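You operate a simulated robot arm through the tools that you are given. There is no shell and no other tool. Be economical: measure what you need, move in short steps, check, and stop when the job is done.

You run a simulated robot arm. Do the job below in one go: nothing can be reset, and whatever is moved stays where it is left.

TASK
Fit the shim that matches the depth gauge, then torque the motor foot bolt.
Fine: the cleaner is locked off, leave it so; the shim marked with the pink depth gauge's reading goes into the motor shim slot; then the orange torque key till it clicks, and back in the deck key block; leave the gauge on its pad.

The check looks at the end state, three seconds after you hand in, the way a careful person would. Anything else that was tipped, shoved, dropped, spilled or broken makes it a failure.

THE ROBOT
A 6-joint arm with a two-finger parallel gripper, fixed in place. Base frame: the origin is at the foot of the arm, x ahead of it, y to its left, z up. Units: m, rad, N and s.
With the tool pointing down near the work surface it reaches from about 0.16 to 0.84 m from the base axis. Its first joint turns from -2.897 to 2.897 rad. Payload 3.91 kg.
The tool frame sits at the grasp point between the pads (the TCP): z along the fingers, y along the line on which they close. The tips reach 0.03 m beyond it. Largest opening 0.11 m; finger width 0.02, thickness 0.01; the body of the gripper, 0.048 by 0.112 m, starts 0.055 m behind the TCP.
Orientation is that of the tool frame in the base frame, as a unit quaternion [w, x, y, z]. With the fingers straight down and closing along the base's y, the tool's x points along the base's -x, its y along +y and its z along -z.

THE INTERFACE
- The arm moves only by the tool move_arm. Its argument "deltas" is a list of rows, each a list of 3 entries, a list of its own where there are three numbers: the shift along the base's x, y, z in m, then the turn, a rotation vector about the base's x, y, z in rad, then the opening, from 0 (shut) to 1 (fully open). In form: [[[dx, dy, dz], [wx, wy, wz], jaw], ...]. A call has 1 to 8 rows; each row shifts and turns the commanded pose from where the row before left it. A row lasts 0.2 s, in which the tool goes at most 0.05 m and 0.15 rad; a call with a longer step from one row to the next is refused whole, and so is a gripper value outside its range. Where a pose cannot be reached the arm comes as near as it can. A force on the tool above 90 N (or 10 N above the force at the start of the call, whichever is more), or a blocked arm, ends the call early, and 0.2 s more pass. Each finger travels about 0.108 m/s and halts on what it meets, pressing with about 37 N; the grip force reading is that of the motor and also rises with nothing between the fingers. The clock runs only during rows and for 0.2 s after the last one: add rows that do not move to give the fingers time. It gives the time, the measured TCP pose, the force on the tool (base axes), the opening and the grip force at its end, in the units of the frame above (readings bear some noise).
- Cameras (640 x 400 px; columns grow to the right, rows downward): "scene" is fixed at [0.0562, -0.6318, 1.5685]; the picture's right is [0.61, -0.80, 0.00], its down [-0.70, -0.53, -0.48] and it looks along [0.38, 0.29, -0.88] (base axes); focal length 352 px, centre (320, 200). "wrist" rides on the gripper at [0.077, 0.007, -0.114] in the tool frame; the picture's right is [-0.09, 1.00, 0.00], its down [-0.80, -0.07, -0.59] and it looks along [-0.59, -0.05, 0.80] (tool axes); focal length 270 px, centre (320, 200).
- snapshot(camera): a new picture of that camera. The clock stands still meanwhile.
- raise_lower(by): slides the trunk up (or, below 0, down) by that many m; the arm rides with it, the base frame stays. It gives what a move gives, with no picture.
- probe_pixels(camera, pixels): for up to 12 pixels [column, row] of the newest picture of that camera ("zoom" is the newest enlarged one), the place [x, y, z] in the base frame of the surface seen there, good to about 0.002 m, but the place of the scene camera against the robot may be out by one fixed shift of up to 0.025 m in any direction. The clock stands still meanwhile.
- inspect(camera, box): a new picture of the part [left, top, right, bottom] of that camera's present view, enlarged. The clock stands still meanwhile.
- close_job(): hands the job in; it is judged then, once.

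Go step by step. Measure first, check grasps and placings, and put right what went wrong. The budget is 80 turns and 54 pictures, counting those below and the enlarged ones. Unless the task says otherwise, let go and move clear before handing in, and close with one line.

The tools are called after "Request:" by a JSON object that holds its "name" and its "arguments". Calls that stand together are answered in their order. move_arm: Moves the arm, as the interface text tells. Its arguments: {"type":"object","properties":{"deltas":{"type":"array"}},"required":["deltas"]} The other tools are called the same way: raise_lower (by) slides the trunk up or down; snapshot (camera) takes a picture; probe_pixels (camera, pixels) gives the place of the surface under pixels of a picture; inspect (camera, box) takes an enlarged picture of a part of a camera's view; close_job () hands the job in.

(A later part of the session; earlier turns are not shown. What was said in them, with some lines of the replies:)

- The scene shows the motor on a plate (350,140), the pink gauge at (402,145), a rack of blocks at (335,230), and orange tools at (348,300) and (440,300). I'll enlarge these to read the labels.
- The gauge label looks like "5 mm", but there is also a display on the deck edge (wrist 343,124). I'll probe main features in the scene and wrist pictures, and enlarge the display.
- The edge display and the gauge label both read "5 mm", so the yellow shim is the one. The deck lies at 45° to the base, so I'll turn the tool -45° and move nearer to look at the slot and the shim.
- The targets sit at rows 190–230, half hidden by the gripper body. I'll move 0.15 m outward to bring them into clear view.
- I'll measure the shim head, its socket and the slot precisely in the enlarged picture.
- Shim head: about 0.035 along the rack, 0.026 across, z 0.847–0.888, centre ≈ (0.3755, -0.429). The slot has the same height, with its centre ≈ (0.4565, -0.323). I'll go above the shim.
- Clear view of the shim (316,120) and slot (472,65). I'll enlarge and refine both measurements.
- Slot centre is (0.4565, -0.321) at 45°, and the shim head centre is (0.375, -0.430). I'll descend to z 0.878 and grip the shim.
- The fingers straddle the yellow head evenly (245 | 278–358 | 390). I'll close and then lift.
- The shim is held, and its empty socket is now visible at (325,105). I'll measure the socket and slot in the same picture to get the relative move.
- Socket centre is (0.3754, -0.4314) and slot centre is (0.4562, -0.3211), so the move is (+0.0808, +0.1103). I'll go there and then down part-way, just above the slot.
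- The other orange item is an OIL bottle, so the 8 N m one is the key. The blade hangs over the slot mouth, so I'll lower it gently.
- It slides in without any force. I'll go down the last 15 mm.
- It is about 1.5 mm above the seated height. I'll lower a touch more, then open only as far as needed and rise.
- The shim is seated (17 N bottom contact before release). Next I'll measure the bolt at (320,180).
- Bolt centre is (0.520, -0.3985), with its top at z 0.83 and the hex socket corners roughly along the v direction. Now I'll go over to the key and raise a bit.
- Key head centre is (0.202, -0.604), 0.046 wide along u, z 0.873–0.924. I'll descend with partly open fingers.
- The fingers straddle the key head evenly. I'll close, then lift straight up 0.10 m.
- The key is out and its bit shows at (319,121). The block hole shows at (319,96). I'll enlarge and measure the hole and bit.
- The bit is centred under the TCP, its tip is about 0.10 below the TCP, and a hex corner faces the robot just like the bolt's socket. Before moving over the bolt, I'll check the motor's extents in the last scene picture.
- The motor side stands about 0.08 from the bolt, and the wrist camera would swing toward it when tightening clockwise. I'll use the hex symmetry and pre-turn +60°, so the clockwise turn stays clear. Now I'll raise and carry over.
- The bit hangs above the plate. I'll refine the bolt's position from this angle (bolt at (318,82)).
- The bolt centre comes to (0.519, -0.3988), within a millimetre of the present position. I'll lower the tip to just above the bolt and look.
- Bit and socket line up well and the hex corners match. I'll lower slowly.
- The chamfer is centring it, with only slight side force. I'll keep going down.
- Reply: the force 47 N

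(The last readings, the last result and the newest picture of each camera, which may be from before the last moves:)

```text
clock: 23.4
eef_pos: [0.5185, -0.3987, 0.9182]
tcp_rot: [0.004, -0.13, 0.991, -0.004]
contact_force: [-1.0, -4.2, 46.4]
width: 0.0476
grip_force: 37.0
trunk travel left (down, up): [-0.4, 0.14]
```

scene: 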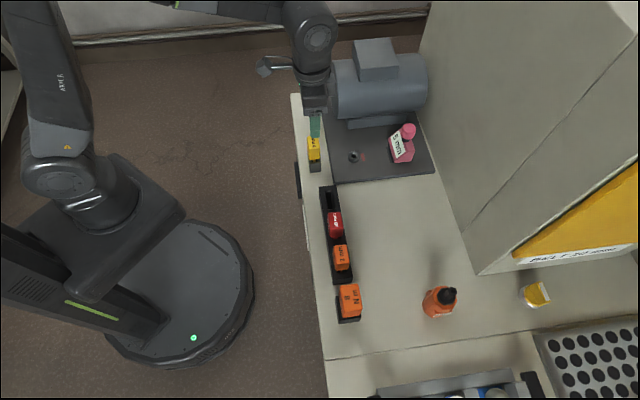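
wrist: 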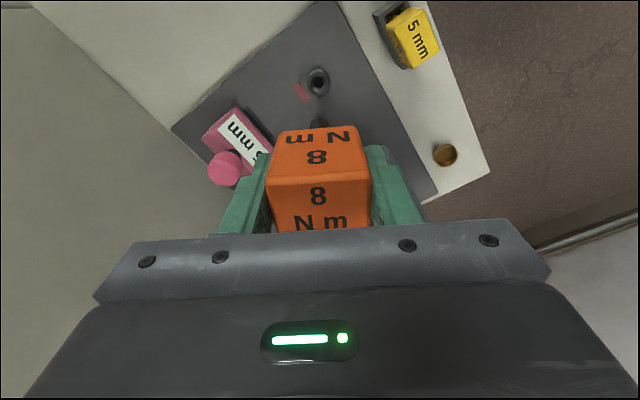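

46 N upward at z 0.918, so it is either bottomed in the hex or caught on its rim. I'll look.

Request:
{"name": "inspect", "arguments": {"camera": "scene", "box": [320, 120, 400, 170]}}

Request:
{"name": "inspect", "arguments": {"camera": "wrist", "box": [270, 65, 370, 140]}}

```text
8.00 times, centred on (360, 145) of scene
```

zoom: 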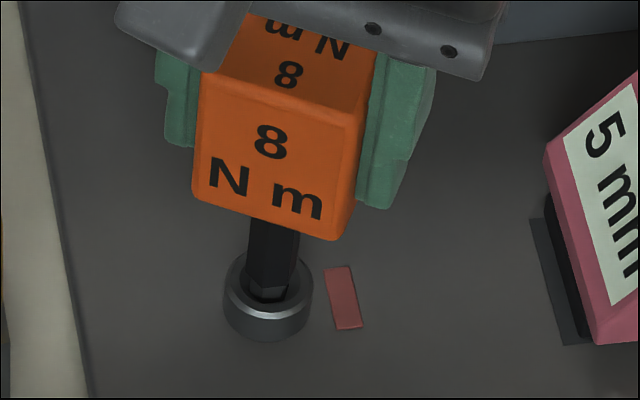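

```text
5.33 times, centred on (320, 102) of wrist
```

zoom: 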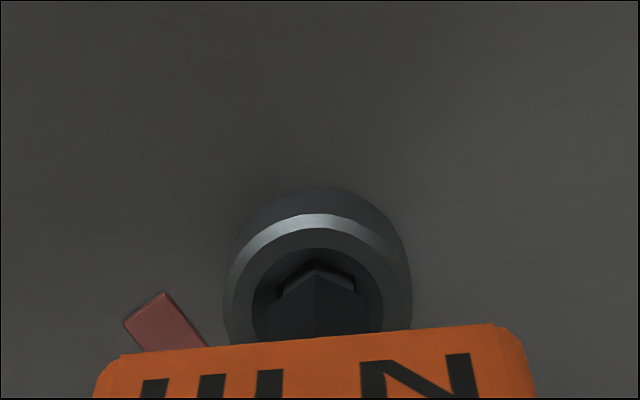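

The tip appears bottomed at about z 0.818 (the socket floor probed at 0.818). I'll ease the pressing and turn clockwise, watching for the click and the red mark.

Request:
{"name": "move_arm", "arguments": {"deltas": [[[0, 0, 0.002], [0, 0, 0], 0.2], [[0, 0, 0], [0, 0, -0.08], 0.2], [[0, 0, 0], [0, 0, -0.08], 0.2], [[0, 0, 0], [0, 0, -0.08], 0.2], [[0, 0, 0], [0, 0, 0], 0.2]]}}

Request:
{"name": "inspect", "arguments": {"camera": "scene", "box": [320, 120, 400, 170]}}

```text
clock: 24.6
eef_pos: [0.518, -0.3981, 0.9191]
tcp_rot: [0.003, -0.011, 1.0, -0.002]
contact_force: [1.4, -10.3, 39.9]
width: 0.0477
grip_force: 36.7
trunk travel left (down, up): [-0.4, 0.14]
```

```text
8.00 times, centred on (360, 145) of scene
```

zoom: 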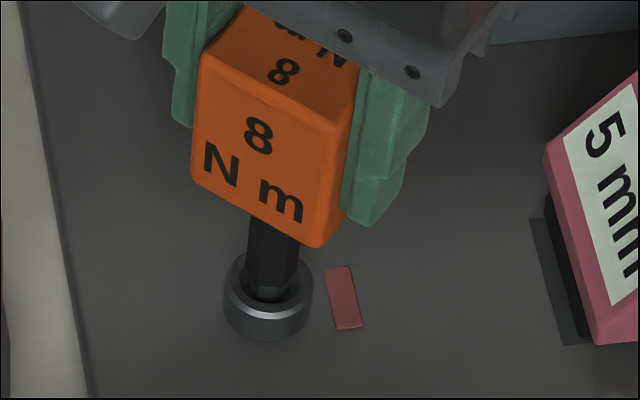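

The force rose with a -10 N side push in y, so the tip may be riding the hex rim rather than sitting in it. I'll lift slightly, turn back, shift 1 mm toward -y, and press gently again.

Request:
{"name": "move_arm", "arguments": {"deltas": [[[0, 0, 0.008], [0, 0, 0], 0.2], [[0, -0.001, 0], [0, 0, 0.12], 0.2], [[0, 0, 0], [0, 0, 0.12], 0.2], [[0, 0, 0], [0, 0, 0], 0.2]]}}

Request:
{"name": "move_arm", "arguments": {"deltas": [[[0, 0, -0.003], [0, 0, 0], 0.2], [[0, 0, -0.003], [0, 0, 0], 0.2], [[0, 0, 0], [0, 0, 0], 0.2]]}}

```text
clock: 25.6
eef_pos: [0.5199, -0.399, 0.9219]
tcp_rot: [-0.001, -0.131, 0.991, 0.002]
contact_force: [-0.5, -2.1, -2.6]
width: 0.0476
grip_force: 36.7
trunk travel left (down, up): [-0.4, 0.14]
```

```text
clock: 26.4
eef_pos: [0.5202, -0.3993, 0.9179]
tcp_rot: [0.001, -0.131, 0.991, 0.0]
contact_force: [-1.1, 1.0, 11.2]
width: 0.0474
grip_force: 36.4
trunk travel left (down, up): [-0.4, 0.14]
```

Contact at z 0.918 again, with no side force now, and the hex opening is at about 0.825, so the bit is in the socket. I'll turn clockwise with light pressure.

Request:
{"name": "move_arm", "arguments": {"deltas": [[[0, 0, 0], [0, 0, -0.08], 0.2], [[0, 0, 0], [0, 0, -0.08], 0.2], [[0, 0, 0], [0, 0, -0.08], 0.2], [[0, 0, 0], [0, 0, -0.08], 0.2], [[0, 0, 0], [0, 0, -0.08], 0.2], [[0, 0, 0], [0, 0, 0], 0.2]]}}

Request:
{"name": "inspect", "arguments": {"camera": "scene", "box": [320, 120, 400, 170]}}

```text
clock: 27.8
eef_pos: [0.5202, -0.3992, 0.9194]
tcp_rot: [0.001, 0.068, 0.998, -0.001]
contact_force: [4.3, 0.4, 21.9]
width: 0.0476
grip_force: 37.1
trunk travel left (down, up): [-0.4, 0.14]
```

```text
8.00 times, centred on (360, 145) of scene
```

zoom: 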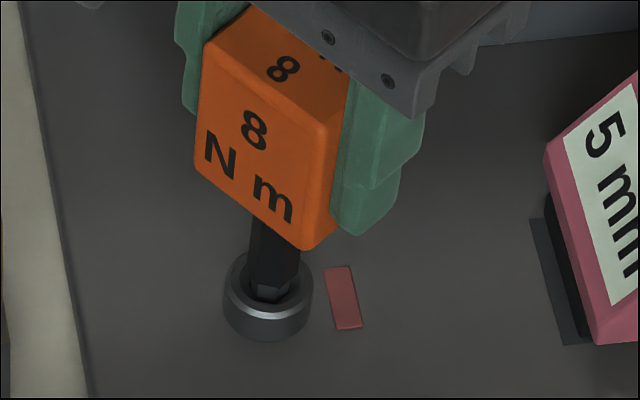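

No visible mark change after 23°, and the tool rose about 1.5 mm. I'll keep turning clockwise and watch for a mark change and the z trend.

Request:
{"name": "move_arm", "arguments": {"deltas": [[[0, 0, 0], [0, 0, -0.1], 0.2], [[0, 0, 0], [0, 0, -0.1], 0.2], [[0, 0, 0], [0, 0, -0.1], 0.2], [[0, 0, 0], [0, 0, -0.1], 0.2], [[0, 0, 0], [0, 0, -0.1], 0.2], [[0, 0, 0], [0, 0, -0.1], 0.2], [[0, 0, 0], [0, 0, 0], 0.2]]}}

Request:
{"name": "inspect", "arguments": {"camera": "scene", "box": [320, 120, 400, 170]}}

```text
clock: 29.4
eef_pos: [0.5191, -0.3984, 0.919]
tcp_rot: [0.002, 0.361, 0.933, -0.001]
contact_force: [5.2, -3.9, 24.7]
width: 0.0478
grip_force: 37.3
trunk travel left (down, up): [-0.4, 0.14]
```

```text
8.00 times, centred on (360, 145) of scene
```

zoom: 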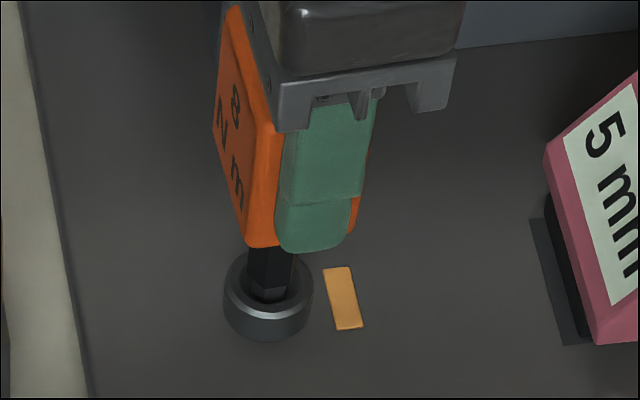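

The mark turned amber, so the bolt is being driven. I'll continue in small steps, looking for green.

Request:
{"name": "move_arm", "arguments": {"deltas": [[[0, 0, 0], [0, 0, -0.08], 0.2], [[0, 0, 0], [0, 0, -0.08], 0.2], [[0, 0, 0], [0, 0, -0.08], 0.2], [[0, 0, 0], [0, 0, 0], 0.2]]}}

Request:
{"name": "inspect", "arguments": {"camera": "scene", "box": [320, 120, 400, 170]}}

```text
clock: 30.4
eef_pos: [0.5187, -0.3987, 0.9184]
tcp_rot: [0.002, 0.469, 0.883, -0.001]
contact_force: [6.0, -2.7, 28.5]
width: 0.0478
grip_force: 36.9
trunk travel left (down, up): [-0.4, 0.14]
```

```text
8.00 times, centred on (360, 145) of scene
```

zoom: 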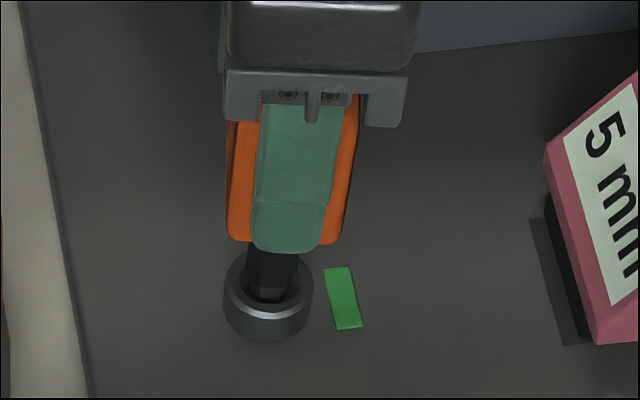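

Green: it has clicked. I'll lift straight out with no turn.

Request:
{"name": "move_arm", "arguments": {"deltas": [[[0, 0, 0.01], [0, 0, 0], 0.2], [[0, 0, 0.02], [0, 0, 0], 0.2], [[0, 0, 0.03], [0, 0, 0], 0.2], [[0, 0, 0.035], [0, 0, 0], 0.2], [[0, 0, 0.034], [0, 0, 0], 0.2], [[0, 0, 0], [0, 0, 0], 0.2]]}}

Request:
{"name": "inspect", "arguments": {"camera": "scene", "box": [290, 90, 450, 190]}}

```text
clock: 31.8
eef_pos: [0.5199, -0.4006, 1.0465]
tcp_rot: [0.0, 0.469, 0.883, -0.001]
contact_force: [-0.5, 0.1, -2.1]
width: 0.0478
grip_force: 37.0
trunk travel left (down, up): [-0.4, 0.14]
```

```text
4.00 times, centred on (370, 140) of scene
```

zoom: 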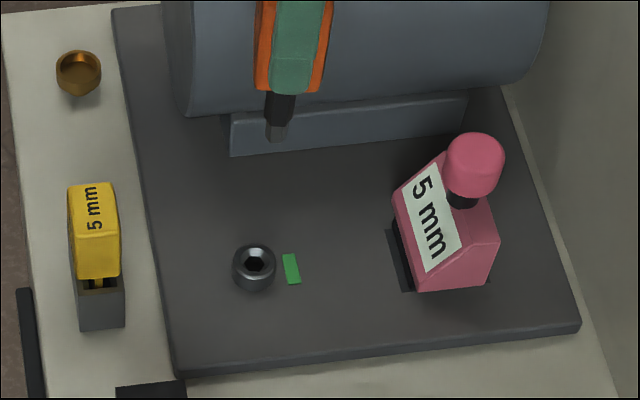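

The key is clear, the mark is green, and the gauge is undisturbed. I'll carry the key back above its block with the original yaw.

Request:
{"name": "move_arm", "arguments": {"deltas": [[[-0.0398, -0.0255, 0], [0, 0, 0.0241], 0.2], [[-0.0398, -0.0255, 0], [0, 0, 0.0241], 0.2], [[-0.0398, -0.0255, 0], [0, 0, 0.0241], 0.2], [[-0.0398, -0.0255, 0], [0, 0, 0.0241], 0.2], [[-0.0398, -0.0255, 0], [0, 0, 0.0241], 0.2], [[-0.0398, -0.0255, 0], [0, 0, 0.0241], 0.2], [[-0.0398, -0.0255, 0], [0, 0, 0.0241], 0.2], [[-0.0395, -0.0255, 0], [0, 0, 0.0241], 0.2]]}}

Request:
{"name": "move_arm", "arguments": {"deltas": [[[0, 0, -0.04], [0, 0, 0], 0.2], [[0, 0, 0], [0, 0, 0], 0.2]]}}

Request:
{"name": "inspect", "arguments": {"camera": "wrist", "box": [280, 55, 360, 135]}}

Request:
{"name": "probe_pixels", "arguments": {"camera": "zoom", "pixels": [[316, 290], [316, 308], [302, 340], [340, 340], [248, 156], [374, 144], [382, 270], [262, 280], [277, 345], [358, 345], [316, 330], [316, 345]]}}

```text
clock: 33.6
eef_pos: [0.202, -0.6047, 1.0475]
tcp_rot: [0.001, 0.382, 0.924, -0.001]
contact_force: [0.3, 1.1, -1.9]
width: 0.0478
grip_force: 37.3
trunk travel left (down, up): [-0.4, 0.14]
```

```text
clock: 34.2
eef_pos: [0.2033, -0.6039, 1.0063]
tcp_rot: [0.0, 0.382, 0.924, 0.0]
contact_force: [-1.1, 0.2, -2.1]
width: 0.0475
grip_force: 37.2
trunk travel left (down, up): [-0.4, 0.14]
```

```text
5.00 times, centred on (320, 95) of wrist
```

zoom: 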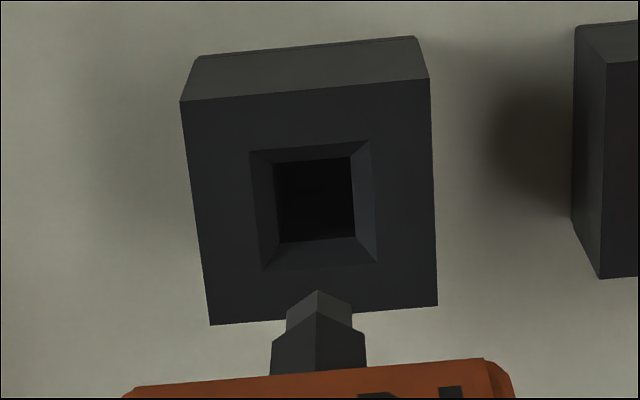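

```text
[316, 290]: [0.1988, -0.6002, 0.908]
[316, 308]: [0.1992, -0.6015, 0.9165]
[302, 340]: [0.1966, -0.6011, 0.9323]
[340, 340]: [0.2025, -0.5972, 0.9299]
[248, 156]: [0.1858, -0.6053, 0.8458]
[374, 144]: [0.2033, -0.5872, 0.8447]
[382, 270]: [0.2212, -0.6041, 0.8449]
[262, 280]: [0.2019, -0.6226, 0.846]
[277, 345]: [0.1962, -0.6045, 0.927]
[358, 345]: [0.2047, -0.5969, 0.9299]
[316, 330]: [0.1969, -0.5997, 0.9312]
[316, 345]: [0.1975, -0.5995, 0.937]
```

Compared with the pick-up view, the bit now sits about 1.5–2 mm further outward relative to the hole. I'll correct by (-0.0012, +0.0012) and lower to the hole mouth and in, watching the force.

Request:
{"name": "move_arm", "arguments": {"deltas": [[[-0.0012, 0.0012, -0.02], [0, 0, 0], 0.2], [[0, 0, -0.02], [0, 0, 0], 0.2], [[0, 0, -0.012], [0, 0, 0], 0.2], [[0, 0, -0.01], [0, 0, 0], 0.2], [[0, 0, 0], [0, 0, 0], 0.2]]}}

Request:
{"name": "inspect", "arguments": {"camera": "wrist", "box": [280, 55, 360, 135]}}

```text
clock: 35.4
eef_pos: [0.2018, -0.604, 0.9438]
tcp_rot: [0.0, 0.382, 0.924, 0.0]
contact_force: [0.2, -0.2, -1.8]
width: 0.0479
grip_force: 36.9
trunk travel left (down, up): [-0.4, 0.14]
```

```text
5.00 times, centred on (320, 95) of wrist
```

zoom: 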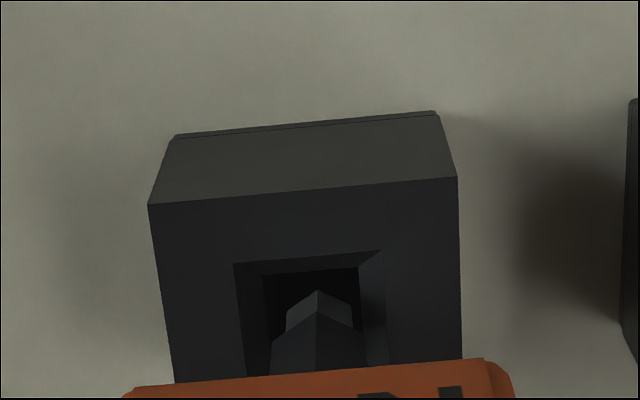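

The tip is at the hole mouth and centred, with no force. I'll lower the remaining 38 mm in steps.

Request:
{"name": "move_arm", "arguments": {"deltas": [[[0, 0, -0.008], [0, 0, 0], 0.2], [[0, 0, -0.008], [0, 0, 0], 0.2], [[0, 0, -0.008], [0, 0, 0], 0.2], [[0, 0, -0.007], [0, 0, 0], 0.2], [[0, 0, 0], [0, 0, 0], 0.2]]}}

```text
clock: 36.6
eef_pos: [0.2019, -0.6031, 0.9134]
tcp_rot: [0.0, 0.382, 0.924, 0.0]
contact_force: [-0.8, -0.6, -2.5]
width: 0.0478
grip_force: 37.1
trunk travel left (down, up): [-0.4, 0.14]
```

Request:
{"name": "move_arm", "arguments": {"deltas": [[[0, 0, -0.004], [0, 0, 0], 0.2], [[0, 0, -0.003], [0, 0, 0], 0.2], [[0, 0, -0.002], [0, 0, 0], 0.2], [[0, 0, 0], [0, 0, 0], 0.2]]}}

```text
clock: 37.6
eef_pos: [0.2005, -0.6021, 0.906]
tcp_rot: [0.0, 0.382, 0.924, -0.001]
contact_force: [1.6, -0.7, 9.0]
width: 0.0479
grip_force: 37.0
trunk travel left (down, up): [-0.4, 0.14]
```

Bottom contact at z 0.906 (it was 0.9055 at pick-up), so the key is seated. I'll release and rise.

Request:
{"name": "move_arm", "arguments": {"deltas": [[[0, 0, 0], [0, 0, 0], 0.5], [[0, 0, 0], [0, 0, 0], 0.72], [[0, 0, 0], [0, 0, 0], 0.72], [[0, 0, 0.03], [0, 0, 0], 0.72], [[0, 0, 0.04], [0, 0, 0], 0.72], [[0, 0, 0.045], [0, 0, 0], 0.72], [[0, 0, 0.04], [0, 0, 0], 0.72], [[0, 0, 0], [0, 0, 0], 0.72]]}}

Request:
{"name": "move_arm", "arguments": {"deltas": [[[-0.02, 0.03, 0.02], [0, 0, 0], 0.72], [[-0.02, 0.03, 0.02], [0, 0, 0], 0.72], [[-0.02, 0.03, 0.02], [0, 0, 0], 0.72], [[-0.01, 0.03, 0.02], [0, 0, 0], 0.72], [[0, 0.03, 0.02], [0, 0, 0], 0.72], [[0, 0.03, 0.02], [0, 0, 0], 0.72], [[0, 0, 0], [0, 0, 0], 0.72]]}}

Request:
{"name": "snapshot", "arguments": {"camera": "scene"}}

Request:
{"name": "inspect", "arguments": {"camera": "scene", "box": [290, 90, 482, 330]}}

Request:
{"name": "inspect", "arguments": {"camera": "scene", "box": [290, 130, 370, 180]}}

```text
clock: 39.4
eef_pos: [0.2011, -0.6022, 1.0604]
tcp_rot: [0.0, 0.381, 0.924, 0.0]
contact_force: [0.5, -0.4, 0.0]
width: 0.0791
grip_force: 0.1
trunk travel left (down, up): [-0.4, 0.14]
```

```text
clock: 41.0
eef_pos: [0.1317, -0.4233, 1.1788]
tcp_rot: [0.0, 0.383, 0.924, 0.0]
contact_force: [0.0, 0.7, 0.3]
width: 0.0793
grip_force: 0.0
trunk travel left (down, up): [-0.4, 0.14]
```

```text
10 pictures are left
```

scene: 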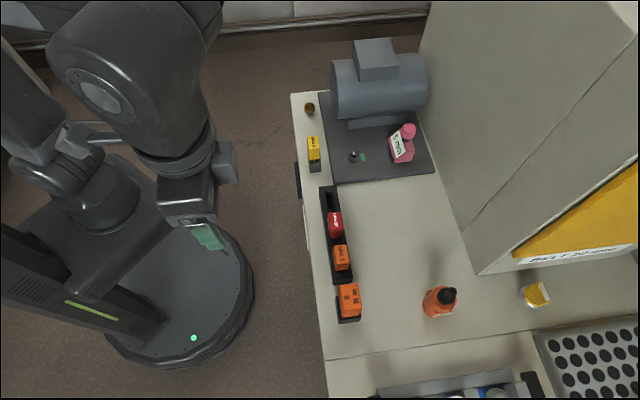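

```text
1.67 times, centred on (386, 210) of scene
```

zoom: 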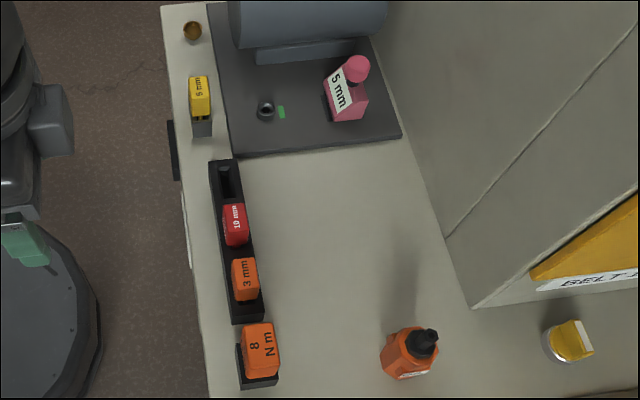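

```text
8.00 times, centred on (330, 155) of scene
```

zoom: 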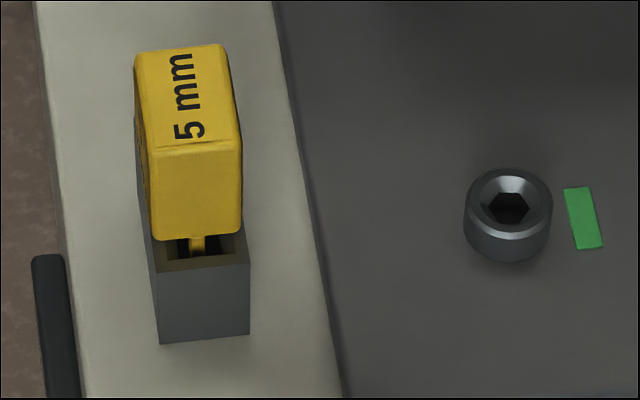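

Everything sits as wanted. As a last check, I'll compare the heights of the shim and key heads with the seated heights measured at the start (0.901 and 0.937 in this camera).

Request:
{"name": "probe_pixels", "arguments": {"camera": "scene", "pixels": [[313, 140], [313, 146], [350, 293], [335, 217], [341, 250], [408, 130]]}}

```text
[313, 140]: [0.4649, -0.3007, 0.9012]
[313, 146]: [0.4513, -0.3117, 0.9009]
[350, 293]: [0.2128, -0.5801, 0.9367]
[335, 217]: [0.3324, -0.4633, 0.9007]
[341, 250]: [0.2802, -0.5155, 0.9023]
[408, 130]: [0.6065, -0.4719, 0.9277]
```

The shim (0.901) and key (0.937) are at their seated heights, the mark is green, and the gauge and the other shims have not moved, so I'm handing in.

Request:
{"name": "close_job", "arguments": {}}

```text
The job is handed in.
```

The job is done and handed in: the 5 mm shim is in the motor shim slot, the foot bolt is torqued (its mark turned green), and the orange key is back in the deck key block; the gauge and the locked-off cleaner were left alone.
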